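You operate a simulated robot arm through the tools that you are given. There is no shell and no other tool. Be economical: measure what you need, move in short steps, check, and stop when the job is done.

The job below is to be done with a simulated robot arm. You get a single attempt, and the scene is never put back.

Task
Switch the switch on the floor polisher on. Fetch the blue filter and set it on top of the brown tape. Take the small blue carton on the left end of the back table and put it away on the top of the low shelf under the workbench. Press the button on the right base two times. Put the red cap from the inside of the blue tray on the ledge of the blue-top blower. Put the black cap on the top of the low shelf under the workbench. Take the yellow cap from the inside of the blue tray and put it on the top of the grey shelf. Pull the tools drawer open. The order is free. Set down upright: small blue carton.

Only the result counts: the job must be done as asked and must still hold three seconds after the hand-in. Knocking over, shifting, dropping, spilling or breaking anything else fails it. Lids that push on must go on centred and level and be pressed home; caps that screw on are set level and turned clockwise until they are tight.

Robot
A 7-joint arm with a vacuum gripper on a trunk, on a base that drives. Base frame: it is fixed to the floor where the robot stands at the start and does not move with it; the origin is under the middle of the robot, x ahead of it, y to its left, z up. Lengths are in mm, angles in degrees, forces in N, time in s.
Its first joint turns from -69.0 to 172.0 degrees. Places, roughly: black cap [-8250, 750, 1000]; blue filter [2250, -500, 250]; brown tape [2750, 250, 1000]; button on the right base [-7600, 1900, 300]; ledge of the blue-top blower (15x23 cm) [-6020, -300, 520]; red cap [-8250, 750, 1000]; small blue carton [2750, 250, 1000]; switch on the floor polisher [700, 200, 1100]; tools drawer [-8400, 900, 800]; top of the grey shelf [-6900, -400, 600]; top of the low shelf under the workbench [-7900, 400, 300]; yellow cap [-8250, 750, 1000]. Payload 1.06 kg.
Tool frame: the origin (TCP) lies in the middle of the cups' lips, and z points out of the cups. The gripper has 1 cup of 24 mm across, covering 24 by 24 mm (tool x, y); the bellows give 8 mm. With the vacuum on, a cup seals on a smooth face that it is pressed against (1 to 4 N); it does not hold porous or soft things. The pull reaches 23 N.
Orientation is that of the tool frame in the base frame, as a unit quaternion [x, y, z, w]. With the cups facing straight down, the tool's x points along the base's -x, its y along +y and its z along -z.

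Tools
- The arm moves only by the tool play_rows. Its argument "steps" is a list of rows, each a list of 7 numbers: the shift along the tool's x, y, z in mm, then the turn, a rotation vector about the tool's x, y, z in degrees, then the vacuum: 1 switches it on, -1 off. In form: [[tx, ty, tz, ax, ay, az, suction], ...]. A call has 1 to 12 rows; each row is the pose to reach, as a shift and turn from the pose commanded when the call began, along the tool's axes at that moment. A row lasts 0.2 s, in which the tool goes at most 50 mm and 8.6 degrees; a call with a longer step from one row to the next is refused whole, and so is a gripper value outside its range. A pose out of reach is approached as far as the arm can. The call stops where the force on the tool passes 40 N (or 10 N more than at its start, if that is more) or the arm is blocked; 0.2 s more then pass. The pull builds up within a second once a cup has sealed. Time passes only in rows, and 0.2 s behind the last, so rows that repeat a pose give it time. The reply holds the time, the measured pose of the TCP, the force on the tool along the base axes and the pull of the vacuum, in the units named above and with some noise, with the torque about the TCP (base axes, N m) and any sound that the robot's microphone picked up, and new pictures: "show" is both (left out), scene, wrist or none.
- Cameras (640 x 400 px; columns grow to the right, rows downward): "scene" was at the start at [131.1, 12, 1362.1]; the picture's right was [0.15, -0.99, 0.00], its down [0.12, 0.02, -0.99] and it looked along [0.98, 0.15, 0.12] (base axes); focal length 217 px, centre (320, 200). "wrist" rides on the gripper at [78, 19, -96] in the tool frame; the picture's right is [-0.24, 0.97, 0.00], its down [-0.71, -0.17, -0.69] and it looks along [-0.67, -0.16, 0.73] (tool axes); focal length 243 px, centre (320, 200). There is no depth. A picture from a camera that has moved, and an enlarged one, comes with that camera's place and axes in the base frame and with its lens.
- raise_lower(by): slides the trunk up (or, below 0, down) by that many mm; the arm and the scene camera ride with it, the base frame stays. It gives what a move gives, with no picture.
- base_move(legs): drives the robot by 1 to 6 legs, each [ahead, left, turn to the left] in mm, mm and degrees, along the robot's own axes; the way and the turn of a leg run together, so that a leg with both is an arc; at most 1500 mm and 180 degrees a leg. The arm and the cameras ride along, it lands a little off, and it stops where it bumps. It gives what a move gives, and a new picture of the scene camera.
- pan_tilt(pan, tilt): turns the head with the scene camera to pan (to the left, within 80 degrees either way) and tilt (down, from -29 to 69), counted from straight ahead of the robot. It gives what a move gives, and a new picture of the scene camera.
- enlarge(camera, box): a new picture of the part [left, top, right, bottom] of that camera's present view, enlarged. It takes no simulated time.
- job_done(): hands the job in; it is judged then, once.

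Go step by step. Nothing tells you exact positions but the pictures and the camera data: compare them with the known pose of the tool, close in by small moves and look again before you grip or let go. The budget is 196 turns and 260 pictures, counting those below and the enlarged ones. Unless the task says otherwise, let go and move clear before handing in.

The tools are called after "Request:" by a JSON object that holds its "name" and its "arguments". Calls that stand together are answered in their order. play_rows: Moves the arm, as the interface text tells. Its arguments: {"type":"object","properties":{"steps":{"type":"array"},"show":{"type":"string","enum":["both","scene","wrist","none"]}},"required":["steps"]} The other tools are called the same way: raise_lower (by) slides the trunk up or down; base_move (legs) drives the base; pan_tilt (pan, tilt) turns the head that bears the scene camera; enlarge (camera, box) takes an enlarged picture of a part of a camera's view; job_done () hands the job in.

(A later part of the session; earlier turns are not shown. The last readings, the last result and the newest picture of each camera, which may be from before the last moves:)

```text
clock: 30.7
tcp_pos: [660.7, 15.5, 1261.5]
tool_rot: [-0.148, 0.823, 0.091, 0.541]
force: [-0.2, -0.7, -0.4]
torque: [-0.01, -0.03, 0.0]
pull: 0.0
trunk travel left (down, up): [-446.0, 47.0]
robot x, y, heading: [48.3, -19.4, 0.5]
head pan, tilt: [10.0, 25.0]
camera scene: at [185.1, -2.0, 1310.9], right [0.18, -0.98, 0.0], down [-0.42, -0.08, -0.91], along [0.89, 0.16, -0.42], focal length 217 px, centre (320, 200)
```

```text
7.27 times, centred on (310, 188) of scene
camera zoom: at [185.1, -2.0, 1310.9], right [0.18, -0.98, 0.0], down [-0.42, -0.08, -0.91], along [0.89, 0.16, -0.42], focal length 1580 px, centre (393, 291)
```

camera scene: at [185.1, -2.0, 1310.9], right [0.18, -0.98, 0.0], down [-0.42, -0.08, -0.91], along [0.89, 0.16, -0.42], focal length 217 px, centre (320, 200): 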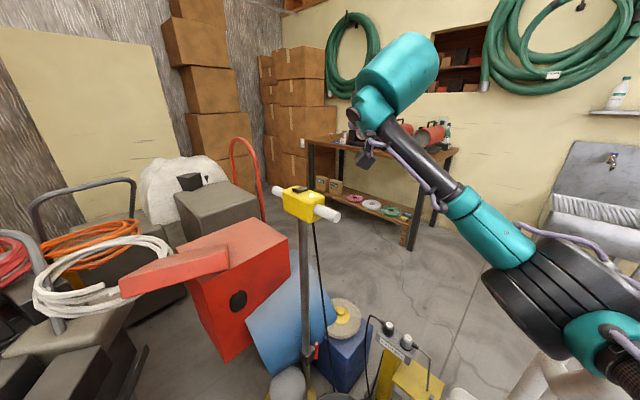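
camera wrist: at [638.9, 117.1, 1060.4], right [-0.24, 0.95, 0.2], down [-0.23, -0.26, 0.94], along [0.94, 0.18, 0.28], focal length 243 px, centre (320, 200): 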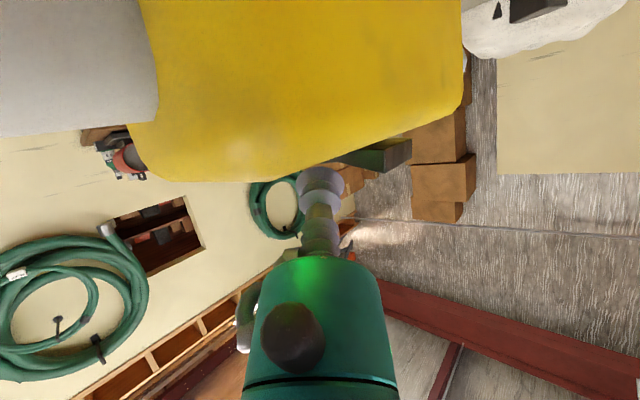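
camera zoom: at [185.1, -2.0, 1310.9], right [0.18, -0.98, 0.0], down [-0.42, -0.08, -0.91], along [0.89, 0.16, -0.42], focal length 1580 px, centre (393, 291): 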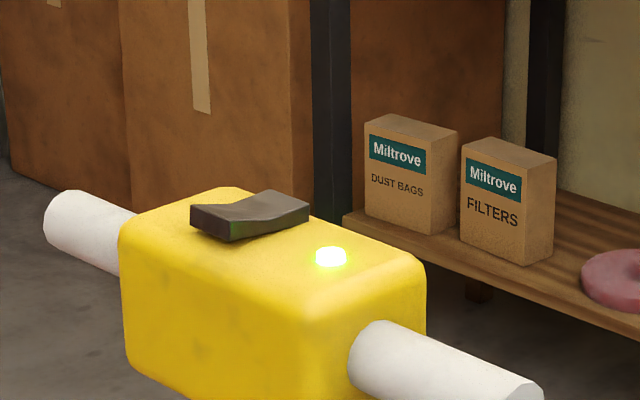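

The lamp is lit and the rocker is flipped: the polisher is on. Now I fold the arm back to its compact vertical pose and look around for a way out.

Request:
{"name": "play_rows", "arguments": {"steps": [[2.8, 10.9, -36.9, 1.2, 7.3, 2, -1], [5.7, 21.7, -73.9, 2.5, 14.6, 4, -1], [8.5, 32.6, -110.8, 3.7, 22, 6, -1], [11.4, 43.4, -147.8, 4.9, 29.3, 8, -1], [14.2, 54.3, -184.7, 6.2, 36.6, 10, -1], [17.1, 65.1, -221.7, 7.4, 43.9, 12, -1], [19.9, 76, -258.6, 8.6, 51.3, 14, -1], [22.8, 86.8, -295.6, 9.9, 58.6, 16, -1], [25.6, 97.7, -332.5, 11.1, 65.9, 18, -1]], "show": "none"}}

Request:
{"name": "pan_tilt", "arguments": {"pan": -80, "tilt": 30}}

Request:
{"name": "pan_tilt", "arguments": {"pan": 80, "tilt": 45}}

```text
clock: 32.7
tcp_pos: [326.8, 1.3, 1365.3]
tool_rot: [0.001, 1.0, 0.001, 0.0]
force: [0.5, -0.1, -0.4]
torque: [0.05, 0.03, -0.03]
pull: 0.1
trunk travel left (down, up): [-446.0, 47.0]
robot x, y, heading: [49.4, -15.2, 0.4]
head pan, tilt: [10.0, 25.0]
```

```text
clock: 34.4
tcp_pos: [327.8, 0.2, 1366.2]
tool_rot: [0.0, 1.0, 0.002, 0.002]
force: [0.8, -0.7, 0.0]
torque: [-0.02, -0.03, 0.0]
pull: 0.0
trunk travel left (down, up): [-446.0, 47.0]
robot x, y, heading: [49.2, -18.2, 0.4]
head pan, tilt: [-80.0, 30.0]
camera scene: at [110.9, -107.1, 1302.9], right [-0.98, -0.18, 0.0], down [-0.09, 0.49, -0.87], along [0.16, -0.85, -0.5], focal length 217 px, centre (320, 200)
```

scene: 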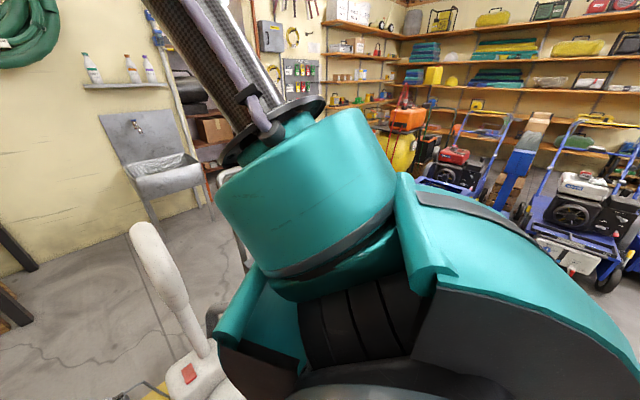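

```text
clock: 36.8
tcp_pos: [328.8, 1.1, 1365.7]
tool_rot: [0.0, 1.0, 0.001, 0.002]
force: [0.1, 0.6, 0.0]
torque: [-0.01, -0.04, -0.02]
pull: 0.0
trunk travel left (down, up): [-446.0, 47.0]
robot x, y, heading: [51.4, -16.5, 0.4]
head pan, tilt: [80.0, 45.0]
camera scene: at [108.4, 62.0, 1280.3], right [0.99, -0.17, 0.0], down [-0.12, -0.7, -0.71], along [0.12, 0.7, -0.71], focal length 217 px, centre (320, 200)
```

scene: 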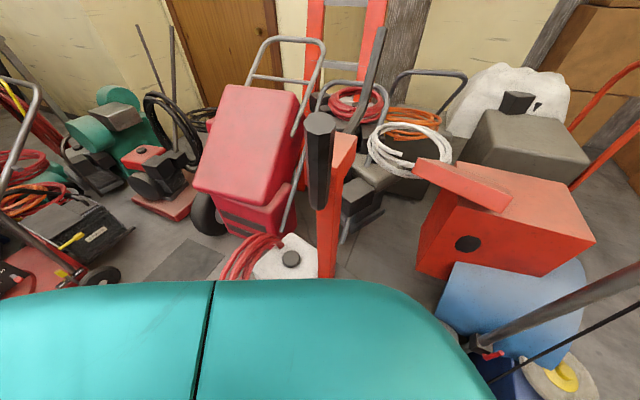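

The robot stands in a cluttered aisle. I back off to the start spot and turn right in place to survey that side.

Request:
{"name": "base_move", "arguments": {"legs": [[-50, 15, 0], [0, 0, -80]]}}

Request:
{"name": "pan_tilt", "arguments": {"pan": 0, "tilt": 45}}

Request:
{"name": "pan_tilt", "arguments": {"pan": 60, "tilt": 45}}

Request:
{"name": "pan_tilt", "arguments": {"pan": -80, "tilt": 20}}

```text
clock: 41.2
tcp_pos: [62.1, -275.2, 1364.8]
tool_rot: [0.643, 0.766, 0.0, 0.002]
force: [-0.5, 0.0, 0.5]
torque: [0.06, 0.0, 0.0]
pull: 0.1
trunk travel left (down, up): [-446.0, 47.0]
robot x, y, heading: [1.6, -3.9, -79.9]
head pan, tilt: [80.0, 45.0]
camera scene: at [86.0, -50.1, 1280.3], right [0.0, -1.0, 0.0], down [-0.71, 0.0, -0.71], along [0.71, 0.0, -0.71], focal length 217 px, centre (320, 200)
```

scene: 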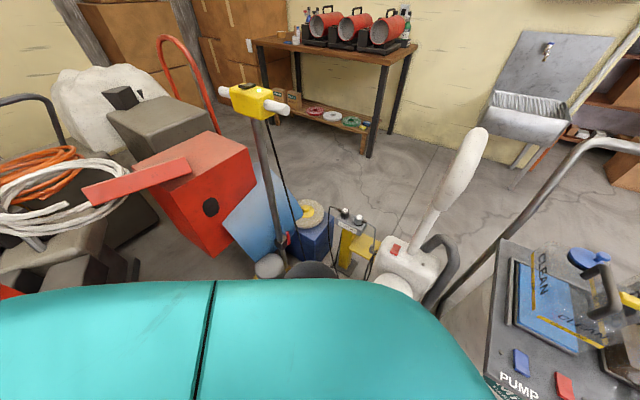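

```text
clock: 42.7
tcp_pos: [64.0, -275.1, 1365.0]
tool_rot: [0.643, 0.766, 0.0, 0.001]
force: [-0.5, 0.1, -0.6]
torque: [0.0, 0.03, 0.01]
pull: 0.1
trunk travel left (down, up): [-446.0, 47.0]
robot x, y, heading: [0.4, -3.9, -79.6]
head pan, tilt: [0.0, 45.0]
camera scene: at [19.1, -130.4, 1280.3], right [-0.98, -0.18, 0.0], down [-0.13, 0.7, -0.71], along [0.13, -0.7, -0.71], focal length 217 px, centre (320, 200)
```

scene: 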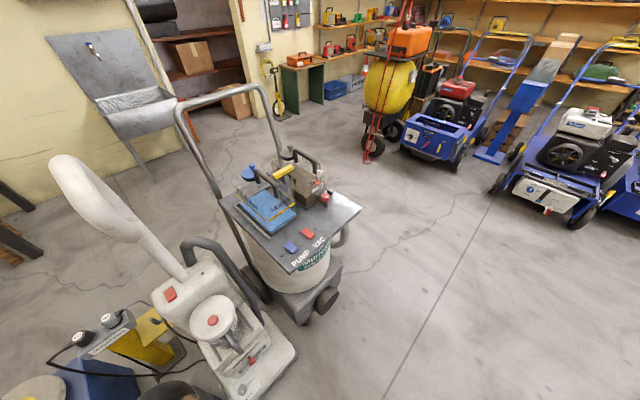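

```text
clock: 44.0
tcp_pos: [66.0, -274.8, 1365.3]
tool_rot: [0.642, 0.767, 0.0, 0.001]
force: [0.4, -0.3, 0.1]
torque: [-0.01, -0.01, -0.02]
pull: 0.0
trunk travel left (down, up): [-446.0, 47.0]
robot x, y, heading: [0.1, -3.2, -79.7]
head pan, tilt: [60.0, 45.0]
camera scene: at [81.2, -78.0, 1280.3], right [-0.34, -0.94, 0.0], down [-0.67, 0.24, -0.71], along [0.67, -0.24, -0.71], focal length 217 px, centre (320, 200)
```

scene: 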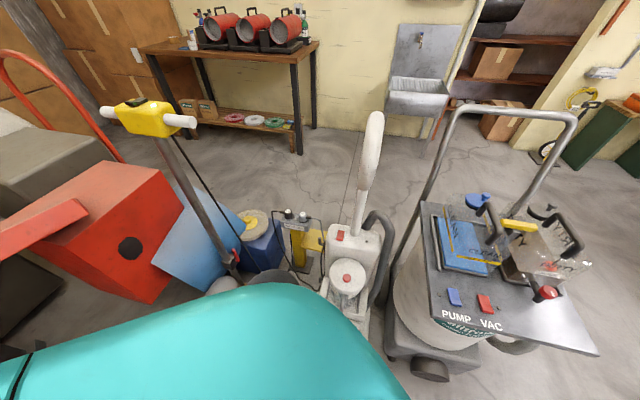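

```text
clock: 46.2
tcp_pos: [63.1, -273.6, 1364.9]
tool_rot: [0.643, 0.766, 0.0, 0.002]
force: [-0.4, -0.3, 0.4]
torque: [-0.02, 0.06, -0.03]
pull: 0.0
trunk travel left (down, up): [-446.0, 47.0]
robot x, y, heading: [-2.8, -6.5, -79.8]
head pan, tilt: [-80.0, 20.0]
camera scene: at [-82.7, -82.6, 1319.0], right [-0.35, 0.94, 0.0], down [0.32, 0.12, -0.94], along [-0.88, -0.33, -0.34], focal length 217 px, centre (320, 200)
```

scene: 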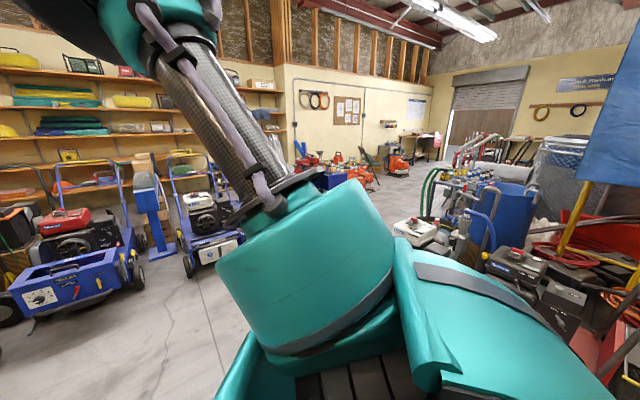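

The right side opens onto a clear aisle at y ≈ -1500, with the pump vac in between. I turn further right to see what lies behind (toward -x) before driving out that way.

Request:
{"name": "base_move", "arguments": {"legs": [[0, 0, -70]]}}

Request:
{"name": "pan_tilt", "arguments": {"pan": 0, "tilt": 40}}

```text
clock: 49.8
tcp_pos: [-242.6, -145.4, 1365.9]
tool_rot: [0.972, 0.233, -0.002, 0.002]
force: [-0.7, 0.3, 0.3]
torque: [0.03, -0.02, 0.0]
pull: 0.1
trunk travel left (down, up): [-446.0, 47.0]
robot x, y, heading: [1.3, -5.4, -152.6]
head pan, tilt: [-80.0, 20.0]
camera scene: at [-102.5, 48.9, 1319.0], right [0.8, 0.61, 0.0], down [0.21, -0.27, -0.94], along [-0.57, 0.75, -0.34], focal length 217 px, centre (320, 200)
```

scene: 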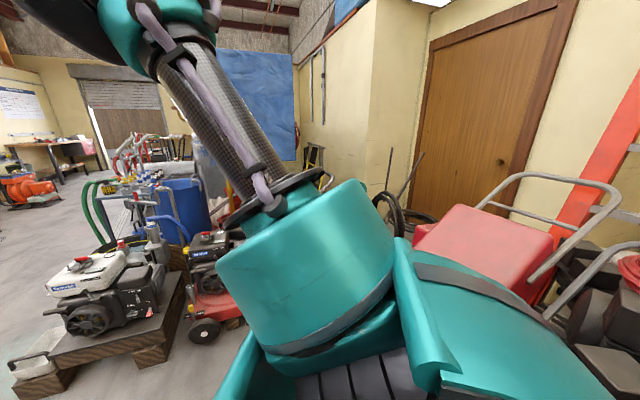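

```text
clock: 51.3
tcp_pos: [-243.0, -144.7, 1365.2]
tool_rot: [0.972, 0.234, -0.001, 0.001]
force: [-0.4, -0.4, -0.3]
torque: [0.03, -0.04, 0.01]
pull: 0.0
trunk travel left (down, up): [-446.0, 47.0]
robot x, y, heading: [-2.1, -1.1, -152.8]
head pan, tilt: [0.0, 40.0]
camera scene: at [-121.7, -64.2, 1287.6], right [-0.46, 0.89, 0.0], down [0.57, 0.29, -0.77], along [-0.68, -0.35, -0.64], focal length 217 px, centre (320, 200)
```

scene: 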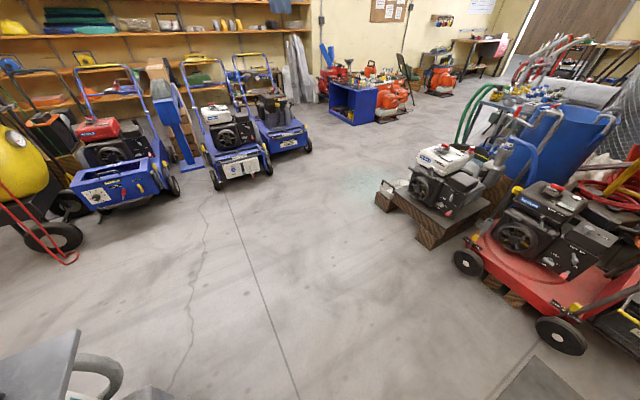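

The floor toward (-x, -y) is clear. I drive around the pump vac into the aisle and turn to face +x.

Request:
{"name": "base_move", "arguments": {"legs": [[423, -161, 0], [640, 1245, 0], [0, 0, 152.8]]}}

Request:
{"name": "pan_tilt", "arguments": {"pan": 0, "tilt": 25}}

```text
clock: 71.0
tcp_pos: [-140.2, -1435.9, 1365.6]
tool_rot: [0.019, 1.0, 0.001, 0.001]
force: [0.1, 0.3, -0.4]
torque: [0.02, 0.01, 0.01]
pull: 0.1
trunk travel left (down, up): [-446.0, 47.0]
robot x, y, heading: [-419.6, -1443.4, -2.0]
head pan, tilt: [0.0, 40.0]
camera scene: at [-288.9, -1448.6, 1287.6], right [-0.03, -1.0, 0.0], down [-0.64, 0.02, -0.77], along [0.77, -0.03, -0.64], focal length 217 px, centre (320, 200)
```

scene: 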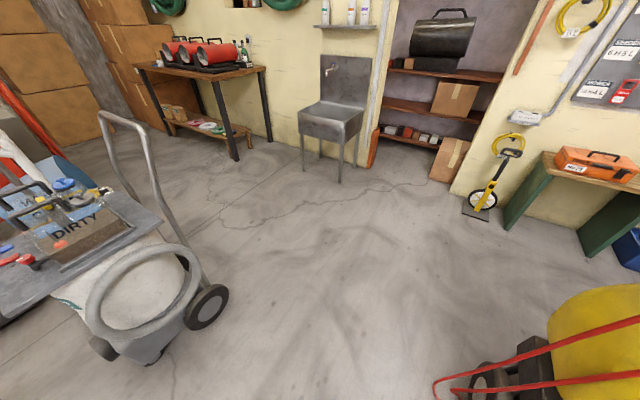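

```text
clock: 71.7
tcp_pos: [-140.3, -1434.9, 1365.7]
tool_rot: [0.018, 1.0, 0.002, 0.003]
force: [0.4, -0.5, -0.9]
torque: [-0.01, 0.01, -0.03]
pull: 0.1
trunk travel left (down, up): [-446.0, 47.0]
robot x, y, heading: [-422.0, -1441.4, -1.9]
head pan, tilt: [0.0, 25.0]
camera scene: at [-281.7, -1448.8, 1310.8], right [-0.03, -1.0, 0.0], down [-0.42, 0.01, -0.91], along [0.91, -0.03, -0.42], focal length 217 px, centre (320, 200)
```

scene: 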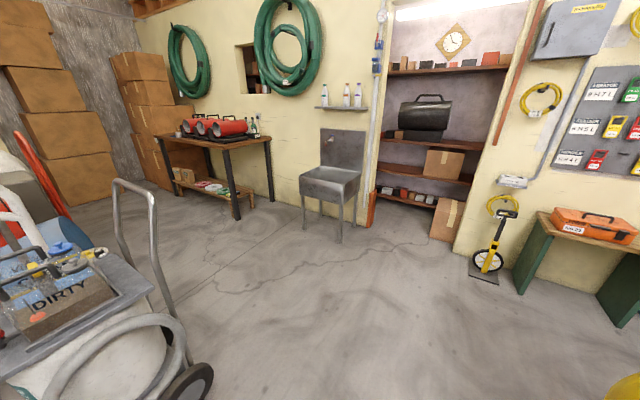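

The way is clear. The back table stands at an angle; its front faces about (-0.8, 0.6). I drive to stand in front of it and turn toward it.

Request:
{"name": "base_move", "arguments": {"legs": [[1450, 0, 0], [450, 600, 0], [120, 700, 0], [0, 0, -34]]}}

```text
clock: 92.1
tcp_pos: [1878.4, -367.1, 1365.6]
tool_rot: [0.314, 0.949, 0.0, 0.002]
force: [0.0, 0.1, 1.1]
torque: [0.01, 0.02, 0.01]
pull: 0.1
trunk travel left (down, up): [-446.0, 47.0]
robot x, y, heading: [1643.3, -214.0, -36.4]
head pan, tilt: [0.0, 25.0]
camera scene: at [1754.0, -299.2, 1310.9], right [-0.59, -0.81, 0.0], down [-0.34, 0.25, -0.91], along [0.73, -0.54, -0.42], focal length 217 px, centre (320, 200)
```

scene: 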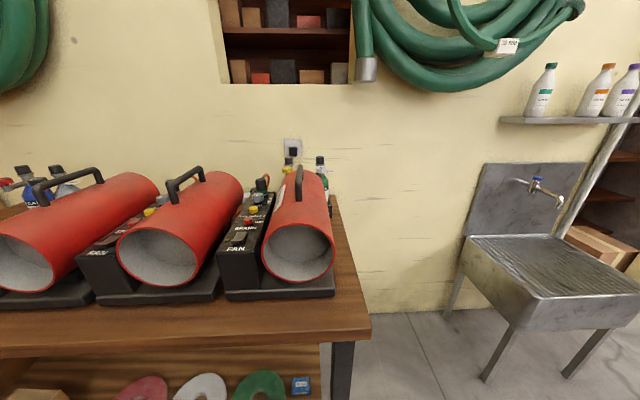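

Request:
{"name": "pan_tilt", "arguments": {"pan": 0, "tilt": 60}}

Request:
{"name": "pan_tilt", "arguments": {"pan": 55, "tilt": 20}}

Request:
{"name": "enlarge", "arguments": {"camera": "scene", "box": [250, 160, 450, 300]}}

```text
clock: 93.1
tcp_pos: [1877.6, -367.4, 1365.6]
tool_rot: [0.314, 0.949, 0.0, 0.002]
force: [-0.4, -0.3, 0.7]
torque: [0.02, -0.04, -0.03]
pull: 0.0
trunk travel left (down, up): [-446.0, 47.0]
robot x, y, heading: [1641.4, -218.2, -36.2]
head pan, tilt: [0.0, 60.0]
camera scene: at [1733.6, -284.1, 1260.9], right [-0.59, -0.81, 0.0], down [-0.7, 0.51, -0.5], along [0.4, -0.3, -0.87], focal length 217 px, centre (320, 200)
```

scene: 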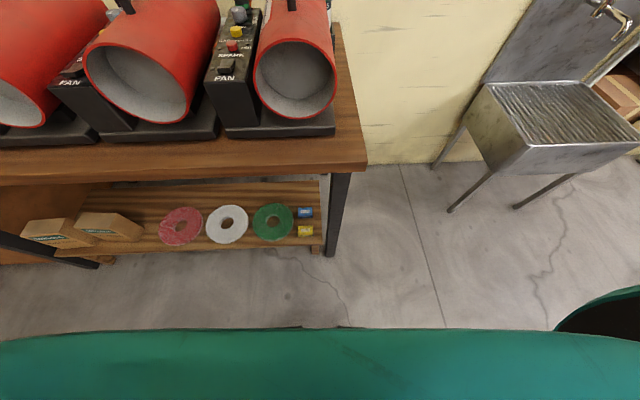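

```text
clock: 94.3
tcp_pos: [1878.4, -367.0, 1365.0]
tool_rot: [0.314, 0.949, 0.0, 0.002]
force: [-0.2, 0.9, -1.2]
torque: [-0.01, -0.01, -0.02]
pull: 0.1
trunk travel left (down, up): [-446.0, 47.0]
robot x, y, heading: [1645.8, -218.4, -36.6]
head pan, tilt: [55.0, 20.0]
camera scene: at [1768.2, -214.9, 1318.9], right [0.32, -0.95, 0.0], down [-0.32, -0.11, -0.94], along [0.89, 0.3, -0.34], focal length 217 px, centre (320, 200)
```

scene: 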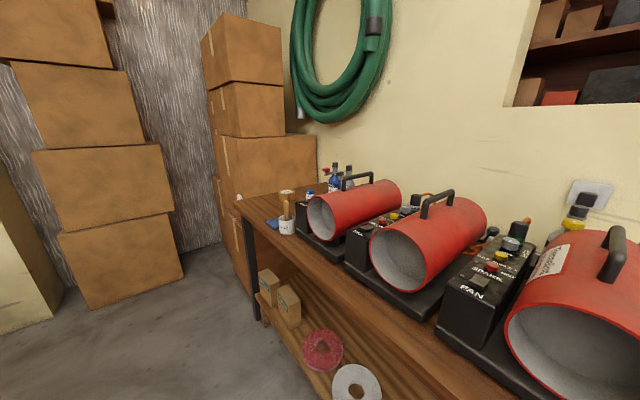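

```text
2.86 times, centred on (350, 230) of scene
camera zoom: at [1768.2, -214.9, 1318.9], right [0.32, -0.95, 0.0], down [-0.32, -0.11, -0.94], along [0.89, 0.3, -0.34], focal length 620 px, centre (234, 114)
```

zoom: 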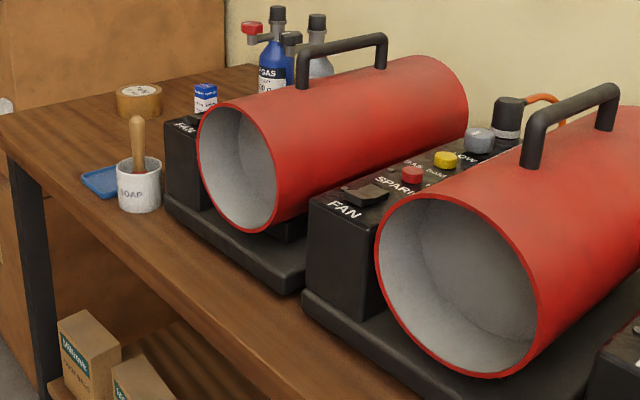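

The brown tape roll and the small carton are near the left end of the table; the blue box sits on the lower shelf at the right end. I look closely at these.

Request:
{"name": "pan_tilt", "arguments": {"pan": -3, "tilt": 50}}

Request:
{"name": "enlarge", "arguments": {"camera": "scene", "box": [210, 230, 350, 320]}}

```text
clock: 95.6
tcp_pos: [1878.3, -368.3, 1365.5]
tool_rot: [0.314, 0.949, 0.001, 0.002]
force: [-0.3, 0.4, -0.2]
torque: [-0.01, -0.04, 0.02]
pull: 0.1
trunk travel left (down, up): [-446.0, 47.0]
robot x, y, heading: [1644.3, -212.9, -36.4]
head pan, tilt: [-3.0, 50.0]
camera scene: at [1739.5, -293.4, 1273.4], right [-0.63, -0.77, 0.0], down [-0.59, 0.49, -0.64], along [0.5, -0.41, -0.77], focal length 217 px, centre (320, 200)
```

scene: 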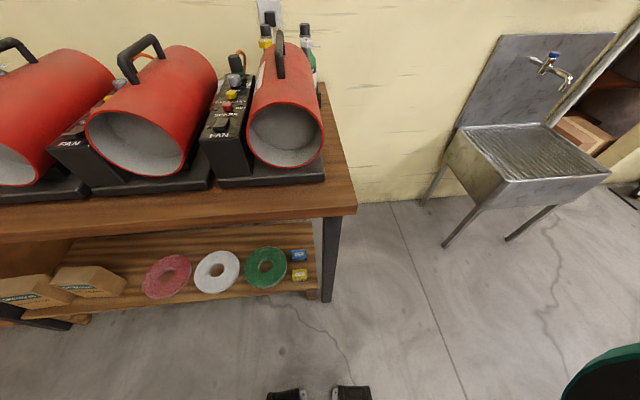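

```text
4.44 times, centred on (280, 275) of scene
camera zoom: at [1739.5, -293.4, 1273.4], right [-0.63, -0.77, 0.0], down [-0.59, 0.49, -0.64], along [0.5, -0.41, -0.77], focal length 965 px, centre (498, -133)
```

zoom: 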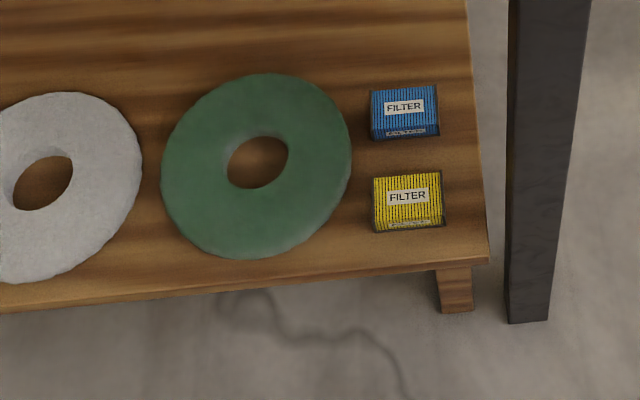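

The blue filter is a flat box about 75x55 mm, well under the tabletop. I lower the trunk to get a second view for heights and to test low reach.

Request:
{"name": "raise_lower", "arguments": {"by": -440}}

Request:
{"name": "pan_tilt", "arguments": {"pan": -3, "tilt": 30}}

Request:
{"name": "enlarge", "arguments": {"camera": "wrist", "box": [0, 0, 640, 400]}}

```text
refused: -440 is not a number from -400 to 400
```

```text
clock: 96.4
tcp_pos: [1877.3, -367.1, 1366.1]
tool_rot: [0.313, 0.95, 0.0, 0.002]
force: [0.3, 0.3, 0.5]
torque: [0.03, 0.01, 0.0]
pull: 0.0
trunk travel left (down, up): [-446.0, 47.0]
robot x, y, heading: [1642.4, -216.6, -36.4]
head pan, tilt: [-3.0, 30.0]
camera scene: at [1749.8, -301.9, 1302.9], right [-0.63, -0.77, 0.0], down [-0.39, 0.32, -0.87], along [0.67, -0.55, -0.5], focal length 217 px, centre (320, 200)
```

scene: 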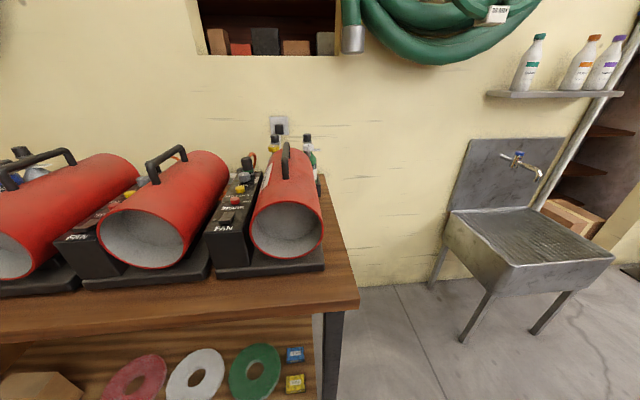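

```text
1.00 times, centred on (320, 200) of wrist (not enlarged: the box is as wide or as high as the picture)
camera zoom: at [1827.0, -307.4, 1459.2], right [0.77, 0.64, 0.0], down [0.46, -0.56, 0.69], along [0.44, -0.53, -0.73], focal length 243 px, centre (320, 200)
```

zoom: 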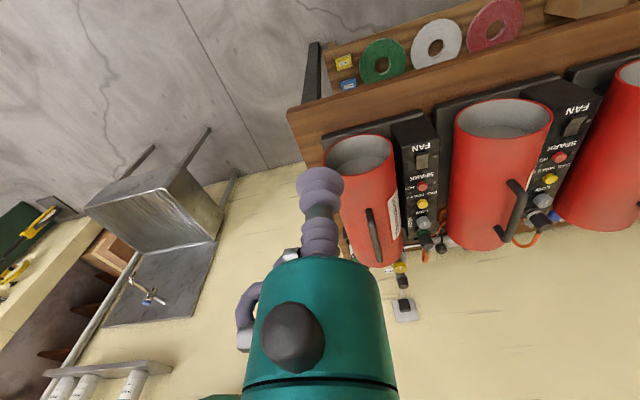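

Tabletop is at z ≈ 857 with its front right corner at (1930, -557), and the filter is at about (2160, -510, 330). I lower the trunk in allowed steps and check.

Request:
{"name": "raise_lower", "arguments": {"by": -400}}

Request:
{"name": "pan_tilt", "arguments": {"pan": -3, "tilt": 30}}

Request:
{"name": "enlarge", "arguments": {"camera": "scene", "box": [220, 150, 360, 250]}}

```text
clock: 99.8
tcp_pos: [1986.5, -449.1, 875.0]
tool_rot: [0.3, 0.935, 0.066, -0.179]
force: [-20.2, 9.5, 19.4]
torque: [-0.13, -0.39, -0.06]
pull: 0.0
trunk travel left (down, up): [-61.0, 432.0]
robot x, y, heading: [1640.8, -216.4, -36.1]
head pan, tilt: [-3.0, 30.0]
stopped: the force on the tool passed its limit at 79 N (the readings are from after the stop); the commanded pose is now the measured one
```

```text
clock: 100.4
tcp_pos: [1986.4, -449.0, 875.3]
tool_rot: [0.301, 0.935, 0.065, -0.179]
force: [-22.4, 13.2, 21.2]
torque: [-0.15, -0.34, -0.08]
pull: 0.0
trunk travel left (down, up): [-61.0, 432.0]
robot x, y, heading: [1647.6, -214.6, -36.3]
head pan, tilt: [-3.0, 30.0]
camera scene: at [1848.0, -375.9, 890.3], right [-0.63, -0.77, 0.0], down [-0.38, 0.31, -0.87], along [0.67, -0.55, -0.49], focal length 217 px, centre (320, 200)
```

scene: 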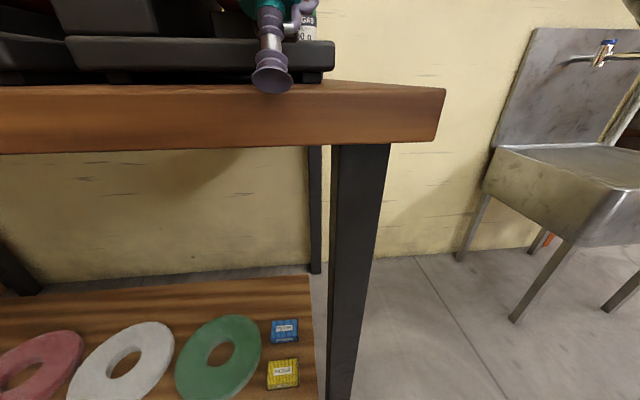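

```text
4.00 times, centred on (290, 200) of scene
camera zoom: at [1848.0, -375.9, 890.3], right [-0.63, -0.77, 0.0], down [-0.38, 0.31, -0.87], along [0.67, -0.55, -0.49], focal length 869 px, centre (440, 200)
```

zoom: 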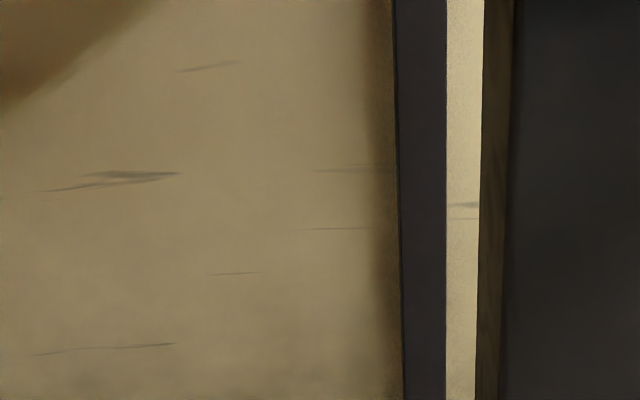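

The trunk slides forward as it goes down, so the cup touched the table edge. I raise at once along the same way and check the heater.

Request:
{"name": "raise_lower", "arguments": {"by": 120}}

Request:
{"name": "pan_tilt", "arguments": {"pan": 10, "tilt": 35}}

```text
clock: 101.9
tcp_pos: [1992.9, -453.7, 989.8]
tool_rot: [0.302, 0.933, 0.065, -0.183]
force: [0.2, -0.1, 0.8]
torque: [0.01, 0.01, 0.01]
pull: 0.1
trunk travel left (down, up): [-181.0, 312.0]
robot x, y, heading: [1646.9, -214.1, -36.4]
head pan, tilt: [-3.0, 30.0]
```

```text
clock: 102.7
tcp_pos: [1993.4, -452.0, 991.5]
tool_rot: [0.303, 0.933, 0.065, -0.182]
force: [-0.2, 0.1, -0.5]
torque: [0.0, -0.01, 0.02]
pull: 0.1
trunk travel left (down, up): [-181.0, 312.0]
robot x, y, heading: [1642.1, -214.5, -36.3]
head pan, tilt: [10.0, 35.0]
camera scene: at [1826.6, -334.0, 1016.7], right [-0.44, -0.9, 0.0], down [-0.51, 0.26, -0.82], along [0.73, -0.36, -0.57], focal length 217 px, centre (320, 200)
```

scene: 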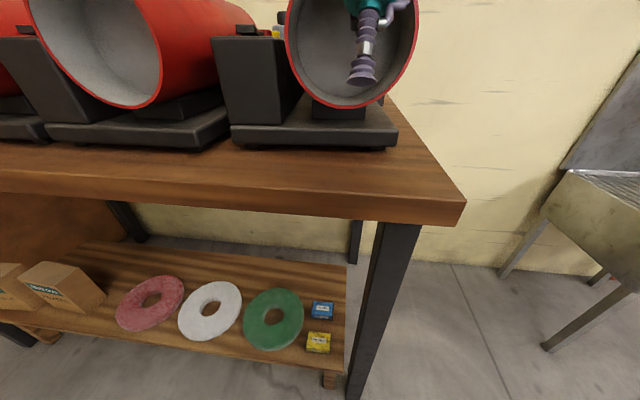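

The heater looks in place. The trunk and tool pose changed oddly (tool tilted ~22°), so I do a small raise to learn how the trunk actually moves.

Request:
{"name": "raise_lower", "arguments": {"by": 100}}

Request:
{"name": "pan_tilt", "arguments": {"pan": 10, "tilt": 35}}

```text
clock: 104.0
tcp_pos: [1993.0, -452.4, 1091.9]
tool_rot: [0.303, 0.933, 0.066, -0.184]
force: [0.7, -0.6, 0.2]
torque: [-0.04, -0.02, -0.03]
pull: 0.0
trunk travel left (down, up): [-281.0, 212.0]
robot x, y, heading: [1642.7, -214.3, -36.5]
head pan, tilt: [10.0, 35.0]
```

```text
clock: 104.6
tcp_pos: [1993.1, -451.7, 1090.9]
tool_rot: [0.302, 0.933, 0.065, -0.183]
force: [0.7, -0.1, 0.1]
torque: [0.01, 0.0, 0.02]
pull: 0.2
trunk travel left (down, up): [-281.0, 212.0]
robot x, y, heading: [1646.9, -217.5, -36.6]
head pan, tilt: [10.0, 35.0]
camera scene: at [1804.7, -317.8, 1119.2], right [-0.44, -0.9, 0.0], down [-0.51, 0.25, -0.82], along [0.73, -0.36, -0.57], focal length 217 px, centre (320, 200)
```

scene: 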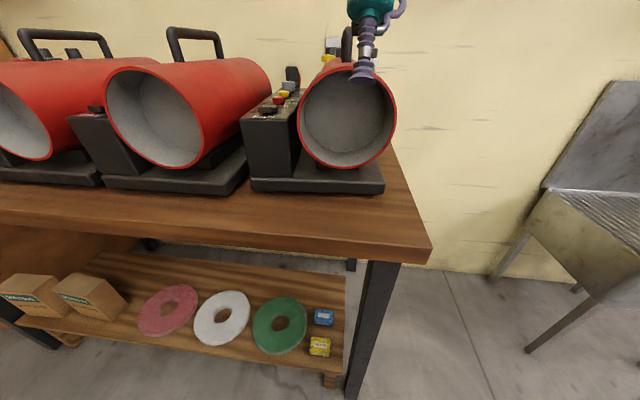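

The TCP rides vertically while the body leans forward when lowering, so low down the tool must be farther out. I back off 200, straighten the tool, extend forward and then lower.

Request:
{"name": "base_move", "arguments": {"legs": [[-200, 0, 0]]}}

Request:
{"name": "play_rows", "arguments": {"steps": [[0, 0, 0, 0, -7.5, 0, -1], [0, 0, 0, 0, -15, 0, -1], [0, 0, 0, 0, -22.4, 0, -1], [0, 0, 0, 0, -22.4, 0, -1]], "show": "none"}}

```text
clock: 106.2
tcp_pos: [1828.5, -330.7, 1091.0]
tool_rot: [0.303, 0.933, 0.066, -0.183]
force: [0.3, 0.2, 0.4]
torque: [-0.01, 0.0, -0.02]
pull: 0.1
trunk travel left (down, up): [-281.0, 212.0]
robot x, y, heading: [1476.2, -94.2, -36.4]
head pan, tilt: [10.0, 35.0]
camera scene: at [1640.2, -196.8, 1119.3], right [-0.45, -0.9, 0.0], down [-0.51, 0.26, -0.82], along [0.73, -0.36, -0.57], focal length 217 px, centre (320, 200)
```

scene: 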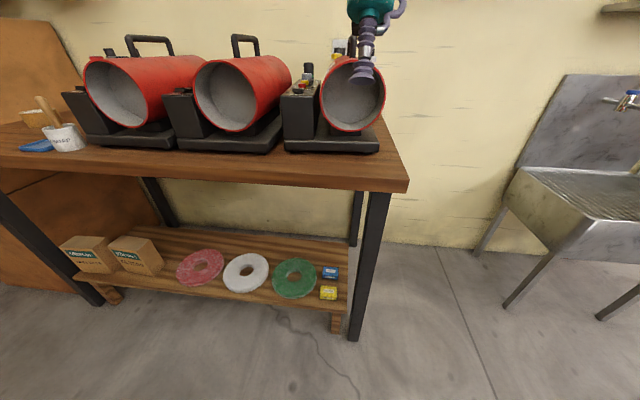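

```text
clock: 107.2
tcp_pos: [1828.2, -332.1, 1092.0]
tool_rot: [0.311, 0.95, 0.006, 0.003]
force: [0.4, 0.6, 0.1]
torque: [-0.01, 0.01, 0.02]
pull: 0.0
trunk travel left (down, up): [-281.0, 212.0]
robot x, y, heading: [1478.4, -92.5, -36.2]
head pan, tilt: [10.0, 35.0]
```

Request:
{"name": "raise_lower", "arguments": {"by": -275}}

Request:
{"name": "play_rows", "arguments": {"steps": [[0, 0, 50, 0, 0, 0, -1], [-10, 0, 100, 0, 0, 0, -1], [-20, 0, 150, 0, 0, 0, -1], [-30, 0, 200, 0, 0, 0, -1], [-40, 0, 245, 0, 0, 0, -1], [-50, 0, 290, 0, 0, 0, -1], [-60, 0, 335, 0, 0, 0, -1], [-60, 0, 380, 0, 0, 0, -1], [-60, 0, 380, 0, 0, 0, -1]]}}

```text
clock: 109.6
tcp_pos: [1831.4, -334.4, 831.8]
tool_rot: [0.319, 0.948, 0.01, 0.002]
force: [4.7, -1.8, 5.1]
torque: [0.59, 0.85, -0.18]
pull: 0.1
trunk travel left (down, up): [-19.0, 474.0]
robot x, y, heading: [1478.6, -94.6, -36.4]
head pan, tilt: [10.0, 35.0]
stopped: the force on the tool passed its limit at 51 N (the readings are from after the stop); the commanded pose is now the measured one
```

```text
refused: row 2 steps farther than a row can; nothing moved
```

Something pressed on the tool at 51 N. I look from both cameras.

Request:
{"name": "pan_tilt", "arguments": {"pan": 0, "tilt": 20}}

Request:
{"name": "enlarge", "arguments": {"camera": "wrist", "box": [0, 0, 640, 400]}}

```text
clock: 110.4
tcp_pos: [1831.1, -334.0, 828.6]
tool_rot: [0.317, 0.948, 0.005, 0.001]
force: [0.3, 0.4, 0.6]
torque: [-0.01, -0.01, 0.03]
pull: 0.0
trunk travel left (down, up): [-19.0, 474.0]
robot x, y, heading: [1477.3, -95.0, -36.5]
head pan, tilt: [0.0, 20.0]
camera scene: at [1702.3, -260.5, 866.8], right [-0.59, -0.81, 0.0], down [-0.29, 0.21, -0.93], along [0.76, -0.55, -0.36], focal length 217 px, centre (320, 200)
```

scene: 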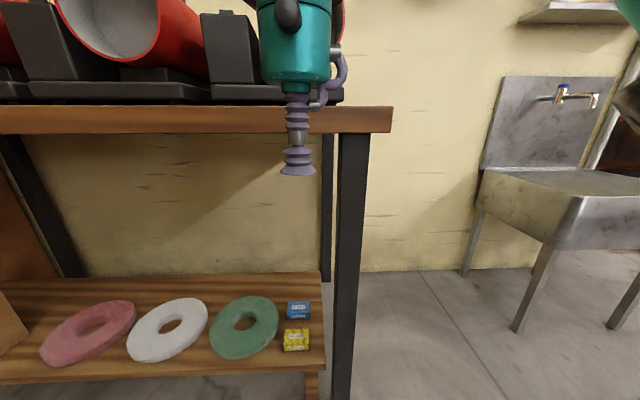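

```text
1.00 times, centred on (320, 200) of wrist (not enlarged: the box is as wide or as high as the picture)
camera zoom: at [1780.3, -273.5, 923.9], right [0.77, 0.64, 0.01], down [0.46, -0.57, 0.68], along [0.44, -0.52, -0.73], focal length 243 px, centre (320, 200)
```

zoom: 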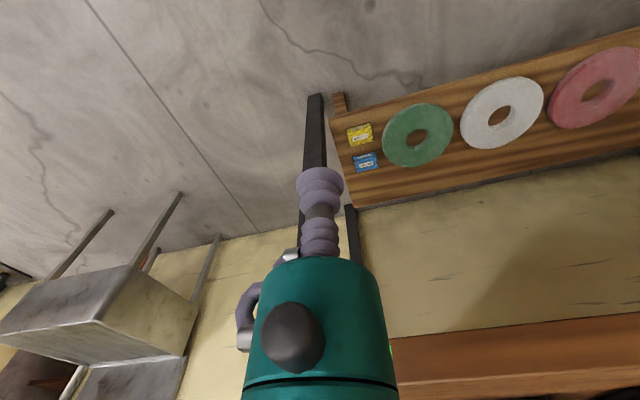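

The tool is free now; it was the wrist camera mount touching the robot's own head. The filter triangulates to (2161, -506, 303). I extend forward and lower the tool toward z ≈ 420.

Request:
{"name": "play_rows", "arguments": {"steps": [[-35, 0, 20, 0, 0, 0, -1], [-60, 0, 60, 0, 0, 0, -1], [-80, 0, 105, 0, 0, 0, -1], [-80, 0, 155, 0, 0, 0, -1], [-80, 0, 205, 0, 0, 0, -1], [-80, 0, 255, 0, 0, 0, -1], [-80, 0, 305, 0, 0, 0, -1], [-80, 0, 355, 0, 0, 0, -1], [-80, 0, 405, 0, 0, 0, -1], [-80, 0, 405, 0, 0, 0, -1]]}}

```text
clock: 112.6
tcp_pos: [1898.7, -374.2, 426.5]
tool_rot: [0.317, 0.948, 0.009, 0.002]
force: [0.1, -0.1, -0.6]
torque: [0.0, -0.02, -0.03]
pull: 0.0
trunk travel left (down, up): [-19.0, 474.0]
robot x, y, heading: [1481.7, -94.0, -36.0]
head pan, tilt: [0.0, 20.0]
camera scene: at [1702.0, -261.4, 868.2], right [-0.59, -0.8, 0.0], down [-0.28, 0.2, -0.94], along [0.76, -0.56, -0.34], focal length 217 px, centre (320, 200)
camera wrist: at [1848.2, -315.6, 520.8], right [0.77, 0.63, 0.02], down [0.46, -0.57, 0.68], along [0.44, -0.52, -0.73], focal length 243 px, centre (320, 200)
```

scene: 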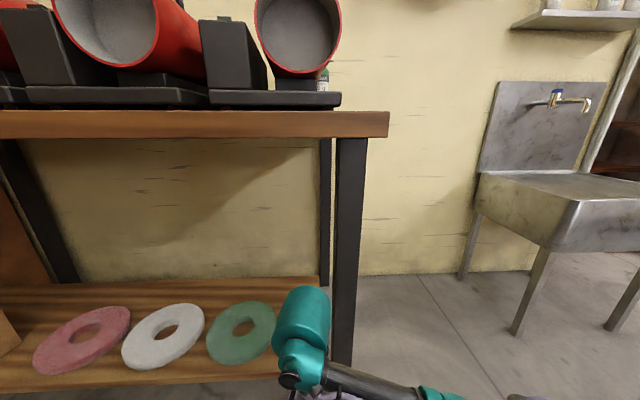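
wrist: 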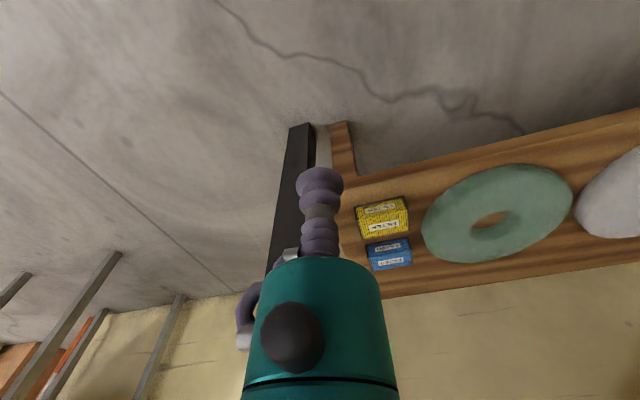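

The tool reaches low fine, all below the tabletop. The forearm comes in from the right, so I check how it would pass the right front leg.

Request:
{"name": "pan_tilt", "arguments": {"pan": -30, "tilt": 60}}

```text
clock: 113.7
tcp_pos: [1899.3, -374.6, 427.1]
tool_rot: [0.318, 0.948, 0.009, 0.003]
force: [-0.6, -0.3, -0.4]
torque: [-0.02, -0.01, -0.02]
pull: 0.0
trunk travel left (down, up): [-19.0, 474.0]
robot x, y, heading: [1478.9, -90.4, -36.3]
head pan, tilt: [-30.0, 60.0]
camera scene: at [1653.8, -267.2, 810.1], right [-0.92, -0.4, 0.0], down [-0.35, 0.79, -0.5], along [0.2, -0.46, -0.87], focal length 217 px, centre (320, 200)
```

scene: 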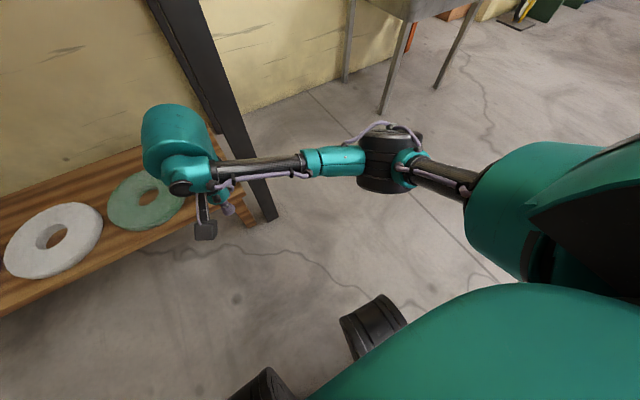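

The forearm runs almost sideways (elbow at my right), so entering from the front would hit the leg. Entering from the table's right end with the arm reaching left looks better; I test that reach in free space here.

Request:
{"name": "play_rows", "arguments": {"steps": [[15, 40, 0, 0, 0, 0, -1], [30, 80, 0, 0, 0, 0, -1], [45, 120, 0, 0, 0, 0, -1], [60, 160, 0, 0, 0, 0, -1], [75, 200, 0, 0, 0, 0, -1], [90, 240, 0, 0, 0, 0, -1], [107, 280, 0, 0, 0, 0, -1], [107, 310, 0, 0, 0, 0, -1], [107, 310, 40, 0, 0, 0, -1], [107, 310, 80, 0, 0, 0, -1], [107, 310, 100, 0, 0, 0, -1]], "show": "none"}}

Request:
{"name": "pan_tilt", "arguments": {"pan": 0, "tilt": 65}}

```text
clock: 116.0
tcp_pos: [1945.0, -132.5, 396.8]
tool_rot: [0.318, 0.948, 0.008, 0.003]
force: [0.0, -0.5, 0.2]
torque: [0.02, 0.01, 0.0]
pull: 0.1
out of reach, approached as far as the arm can: row 6, 7, 8, 9, 10, 11
trunk travel left (down, up): [-19.0, 474.0]
robot x, y, heading: [1480.1, -94.6, -36.2]
head pan, tilt: [-30.0, 60.0]
```

```text
clock: 117.0
tcp_pos: [1945.4, -131.3, 396.8]
tool_rot: [0.318, 0.948, 0.007, 0.003]
force: [0.0, -0.7, 0.1]
torque: [-0.02, 0.0, 0.01]
pull: 0.1
trunk travel left (down, up): [-19.0, 474.0]
robot x, y, heading: [1478.2, -94.5, -36.2]
head pan, tilt: [0.0, 65.0]
camera scene: at [1675.9, -242.2, 804.5], right [-0.59, -0.8, 0.0], down [-0.73, 0.54, -0.42], along [0.34, -0.25, -0.91], focal length 217 px, centre (320, 200)
```

scene: 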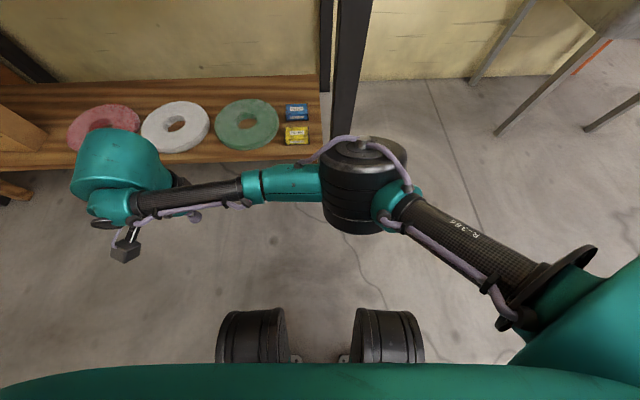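

From a robot pose to the right of the table (about (1774, -755), heading 2°) the arm can sweep left between the legs to the filter. I fold the arm to the middle and drive there in legs.

Request:
{"name": "play_rows", "arguments": {"steps": [[0, -40, 0, 0, 0, 0, -1], [0, -80, 0, 0, 0, 0, -1], [0, -120, 0, 0, 0, 0, -1], [0, -160, 0, 0, 0, 0, -1], [0, -200, 0, 0, 0, 0, -1], [0, -240, 0, 0, 0, 0, -1], [0, -240, 0, 0, 0, 0, -1]], "show": "none"}}

Request:
{"name": "base_move", "arguments": {"legs": [[286, -609, 0], [0, 0, 38]]}}

Request:
{"name": "pan_tilt", "arguments": {"pan": 0, "tilt": 40}}

```text
clock: 118.6
tcp_pos: [1795.8, -319.6, 395.1]
tool_rot: [0.318, 0.948, 0.008, 0.003]
force: [0.5, -0.1, 0.0]
torque: [-0.02, -0.01, -0.02]
pull: 0.0
trunk travel left (down, up): [-19.0, 474.0]
robot x, y, heading: [1481.6, -91.2, -36.4]
head pan, tilt: [0.0, 65.0]
```

```text
clock: 126.1
tcp_pos: [1740.9, -741.1, 395.4]
tool_rot: [0.001, 1.0, 0.008, 0.0]
force: [-1.0, 0.0, 0.1]
torque: [-0.01, -0.03, -0.03]
pull: 0.0
trunk travel left (down, up): [-19.0, 474.0]
robot x, y, heading: [1351.5, -748.2, 0.6]
head pan, tilt: [0.0, 65.0]
camera scene: at [1598.0, -751.1, 804.5], right [0.01, -1.0, 0.0], down [-0.91, -0.01, -0.42], along [0.42, 0.0, -0.91], focal length 217 px, centre (320, 200)
```

scene: 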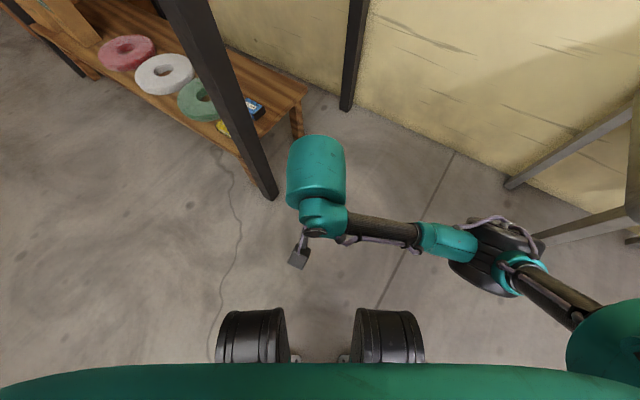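

```text
clock: 127.0
tcp_pos: [1741.9, -739.7, 395.8]
tool_rot: [0.002, 1.0, 0.009, -0.001]
force: [-0.3, 0.7, -0.3]
torque: [0.0, -0.01, 0.02]
pull: 0.0
trunk travel left (down, up): [-19.0, 474.0]
robot x, y, heading: [1349.0, -750.8, 0.4]
head pan, tilt: [0.0, 40.0]
camera scene: at [1622.3, -750.9, 836.8], right [0.01, -1.0, 0.0], down [-0.64, -0.01, -0.77], along [0.77, 0.01, -0.64], focal length 217 px, centre (320, 200)
```

scene: 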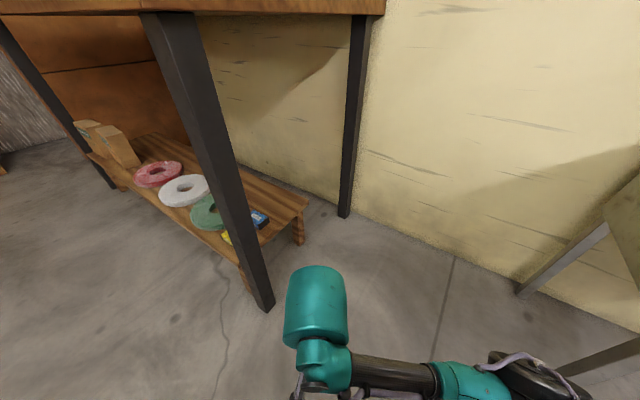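

Path ahead is clear: legs at (1989, -528) and (2500, -868), wall beyond. I drive forward 300 first and check the clearance of the head to the table corner.

Request:
{"name": "base_move", "arguments": {"legs": [[300, -8, 0]]}}

Request:
{"name": "pan_tilt", "arguments": {"pan": 45, "tilt": 25}}

```text
clock: 129.0
tcp_pos: [2035.5, -748.3, 396.3]
tool_rot: [0.002, 1.0, 0.009, -0.001]
force: [-0.1, -0.4, 0.2]
torque: [0.0, 0.0, -0.01]
pull: 0.1
trunk travel left (down, up): [-19.0, 474.0]
robot x, y, heading: [1644.0, -757.6, 0.4]
head pan, tilt: [0.0, 40.0]
camera scene: at [1915.6, -757.6, 836.8], right [0.01, -1.0, 0.0], down [-0.64, 0.0, -0.77], along [0.77, 0.0, -0.64], focal length 217 px, centre (320, 200)
```

scene: 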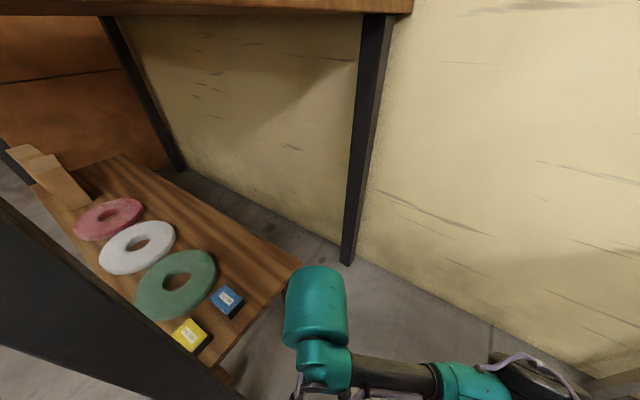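

```text
clock: 130.2
tcp_pos: [2035.0, -748.0, 396.1]
tool_rot: [0.002, 1.0, 0.008, -0.001]
force: [-0.2, 0.4, 0.8]
torque: [-0.01, 0.01, -0.03]
pull: 0.0
trunk travel left (down, up): [-19.0, 474.0]
robot x, y, heading: [1649.7, -754.4, 0.4]
head pan, tilt: [45.0, 25.0]
camera scene: at [1895.5, -692.6, 860.1], right [0.71, -0.7, 0.0], down [-0.3, -0.3, -0.91], along [0.64, 0.64, -0.42], focal length 217 px, centre (320, 200)
```

scene: 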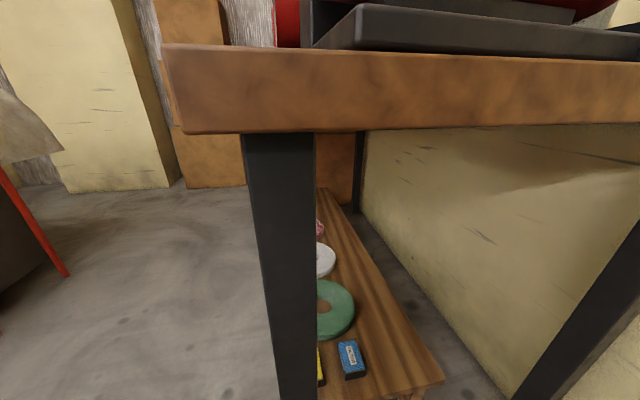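

The tabletop is about 845–882 high, and the filter is at about (2166, -529, 310). I set the head forward and drive the last 120 mm.

Request:
{"name": "pan_tilt", "arguments": {"pan": 0, "tilt": 45}}

Request:
{"name": "base_move", "arguments": {"legs": [[120, -5, 0]]}}

Request:
{"name": "play_rows", "arguments": {"steps": [[0, 40, 0, 0, 0, 0, -1], [0, 80, 0, 0, 0, 0, -1], [0, 120, 0, 0, 0, 0, -1], [0, 155, 0, 0, 0, 0, -1], [0, 155, 0, 0, 0, 0, -1]]}}

```text
clock: 131.3
tcp_pos: [2035.9, -747.8, 395.4]
tool_rot: [0.003, 1.0, 0.009, -0.001]
force: [-0.4, -0.7, -0.6]
torque: [-0.03, 0.0, 0.05]
pull: 0.1
trunk travel left (down, up): [-19.0, 474.0]
robot x, y, heading: [1644.6, -759.4, 0.3]
head pan, tilt: [0.0, 45.0]
camera scene: at [1912.0, -757.6, 829.6], right [0.01, -1.0, 0.0], down [-0.71, 0.0, -0.71], along [0.71, 0.0, -0.71], focal length 217 px, centre (320, 200)
```

scene: 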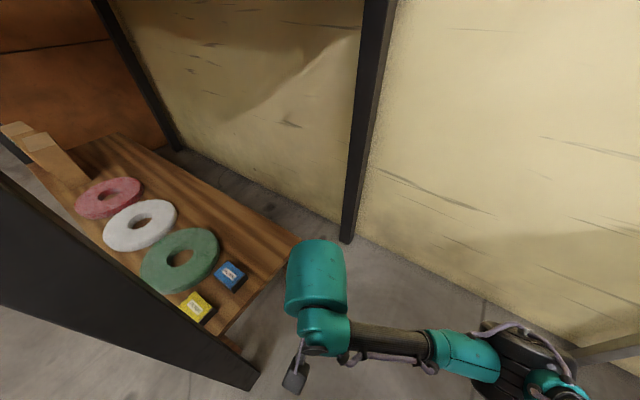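

```text
clock: 132.5
tcp_pos: [2154.4, -751.5, 395.6]
tool_rot: [0.002, 1.0, 0.009, -0.001]
force: [-0.6, -0.6, 0.7]
torque: [0.03, -0.01, 0.0]
pull: 0.1
trunk travel left (down, up): [-19.0, 474.0]
robot x, y, heading: [1761.2, -762.1, 0.3]
head pan, tilt: [0.0, 45.0]
camera scene: at [2031.7, -762.0, 829.6], right [0.01, -1.0, 0.0], down [-0.71, 0.0, -0.71], along [0.71, 0.0, -0.71], focal length 217 px, centre (320, 200)
```

scene: 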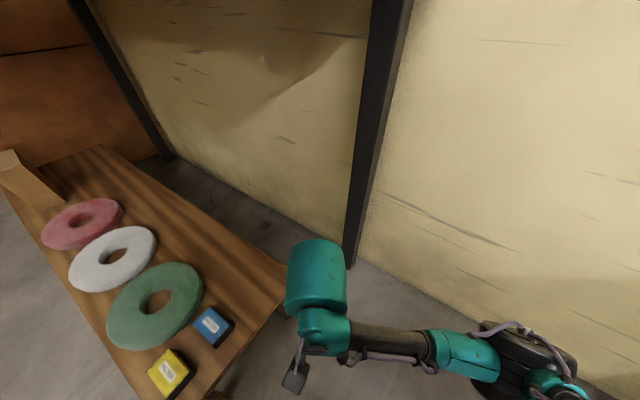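

```text
clock: 133.7
tcp_pos: [2154.3, -596.4, 396.8]
tool_rot: [0.003, 1.0, 0.009, -0.001]
force: [-0.2, 0.0, 0.5]
torque: [0.0, 0.01, -0.02]
pull: 0.0
trunk travel left (down, up): [-19.0, 474.0]
robot x, y, heading: [1763.5, -763.1, 0.1]
head pan, tilt: [0.0, 45.0]
camera scene: at [2031.7, -762.0, 829.6], right [0.01, -1.0, 0.0], down [-0.71, 0.0, -0.71], along [0.71, 0.0, -0.71], focal length 217 px, centre (320, 200)
camera wrist: at [2076.2, -580.9, 491.2], right [0.24, 0.97, 0.02], down [0.71, -0.19, 0.68], along [0.66, -0.15, -0.73], focal length 243 px, centre (320, 200)
```

scene: 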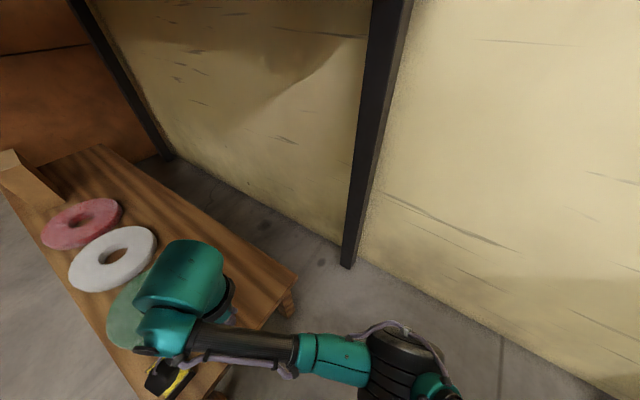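
wrist: 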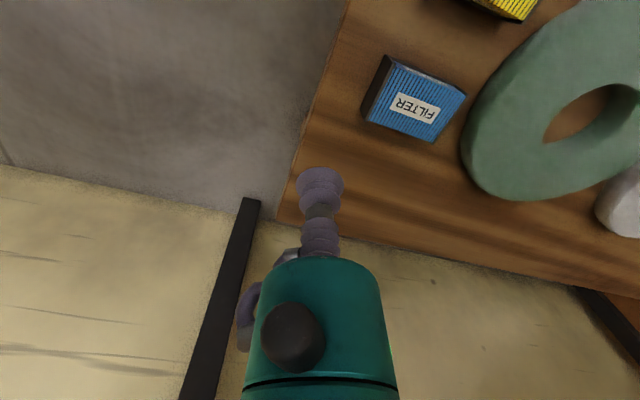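

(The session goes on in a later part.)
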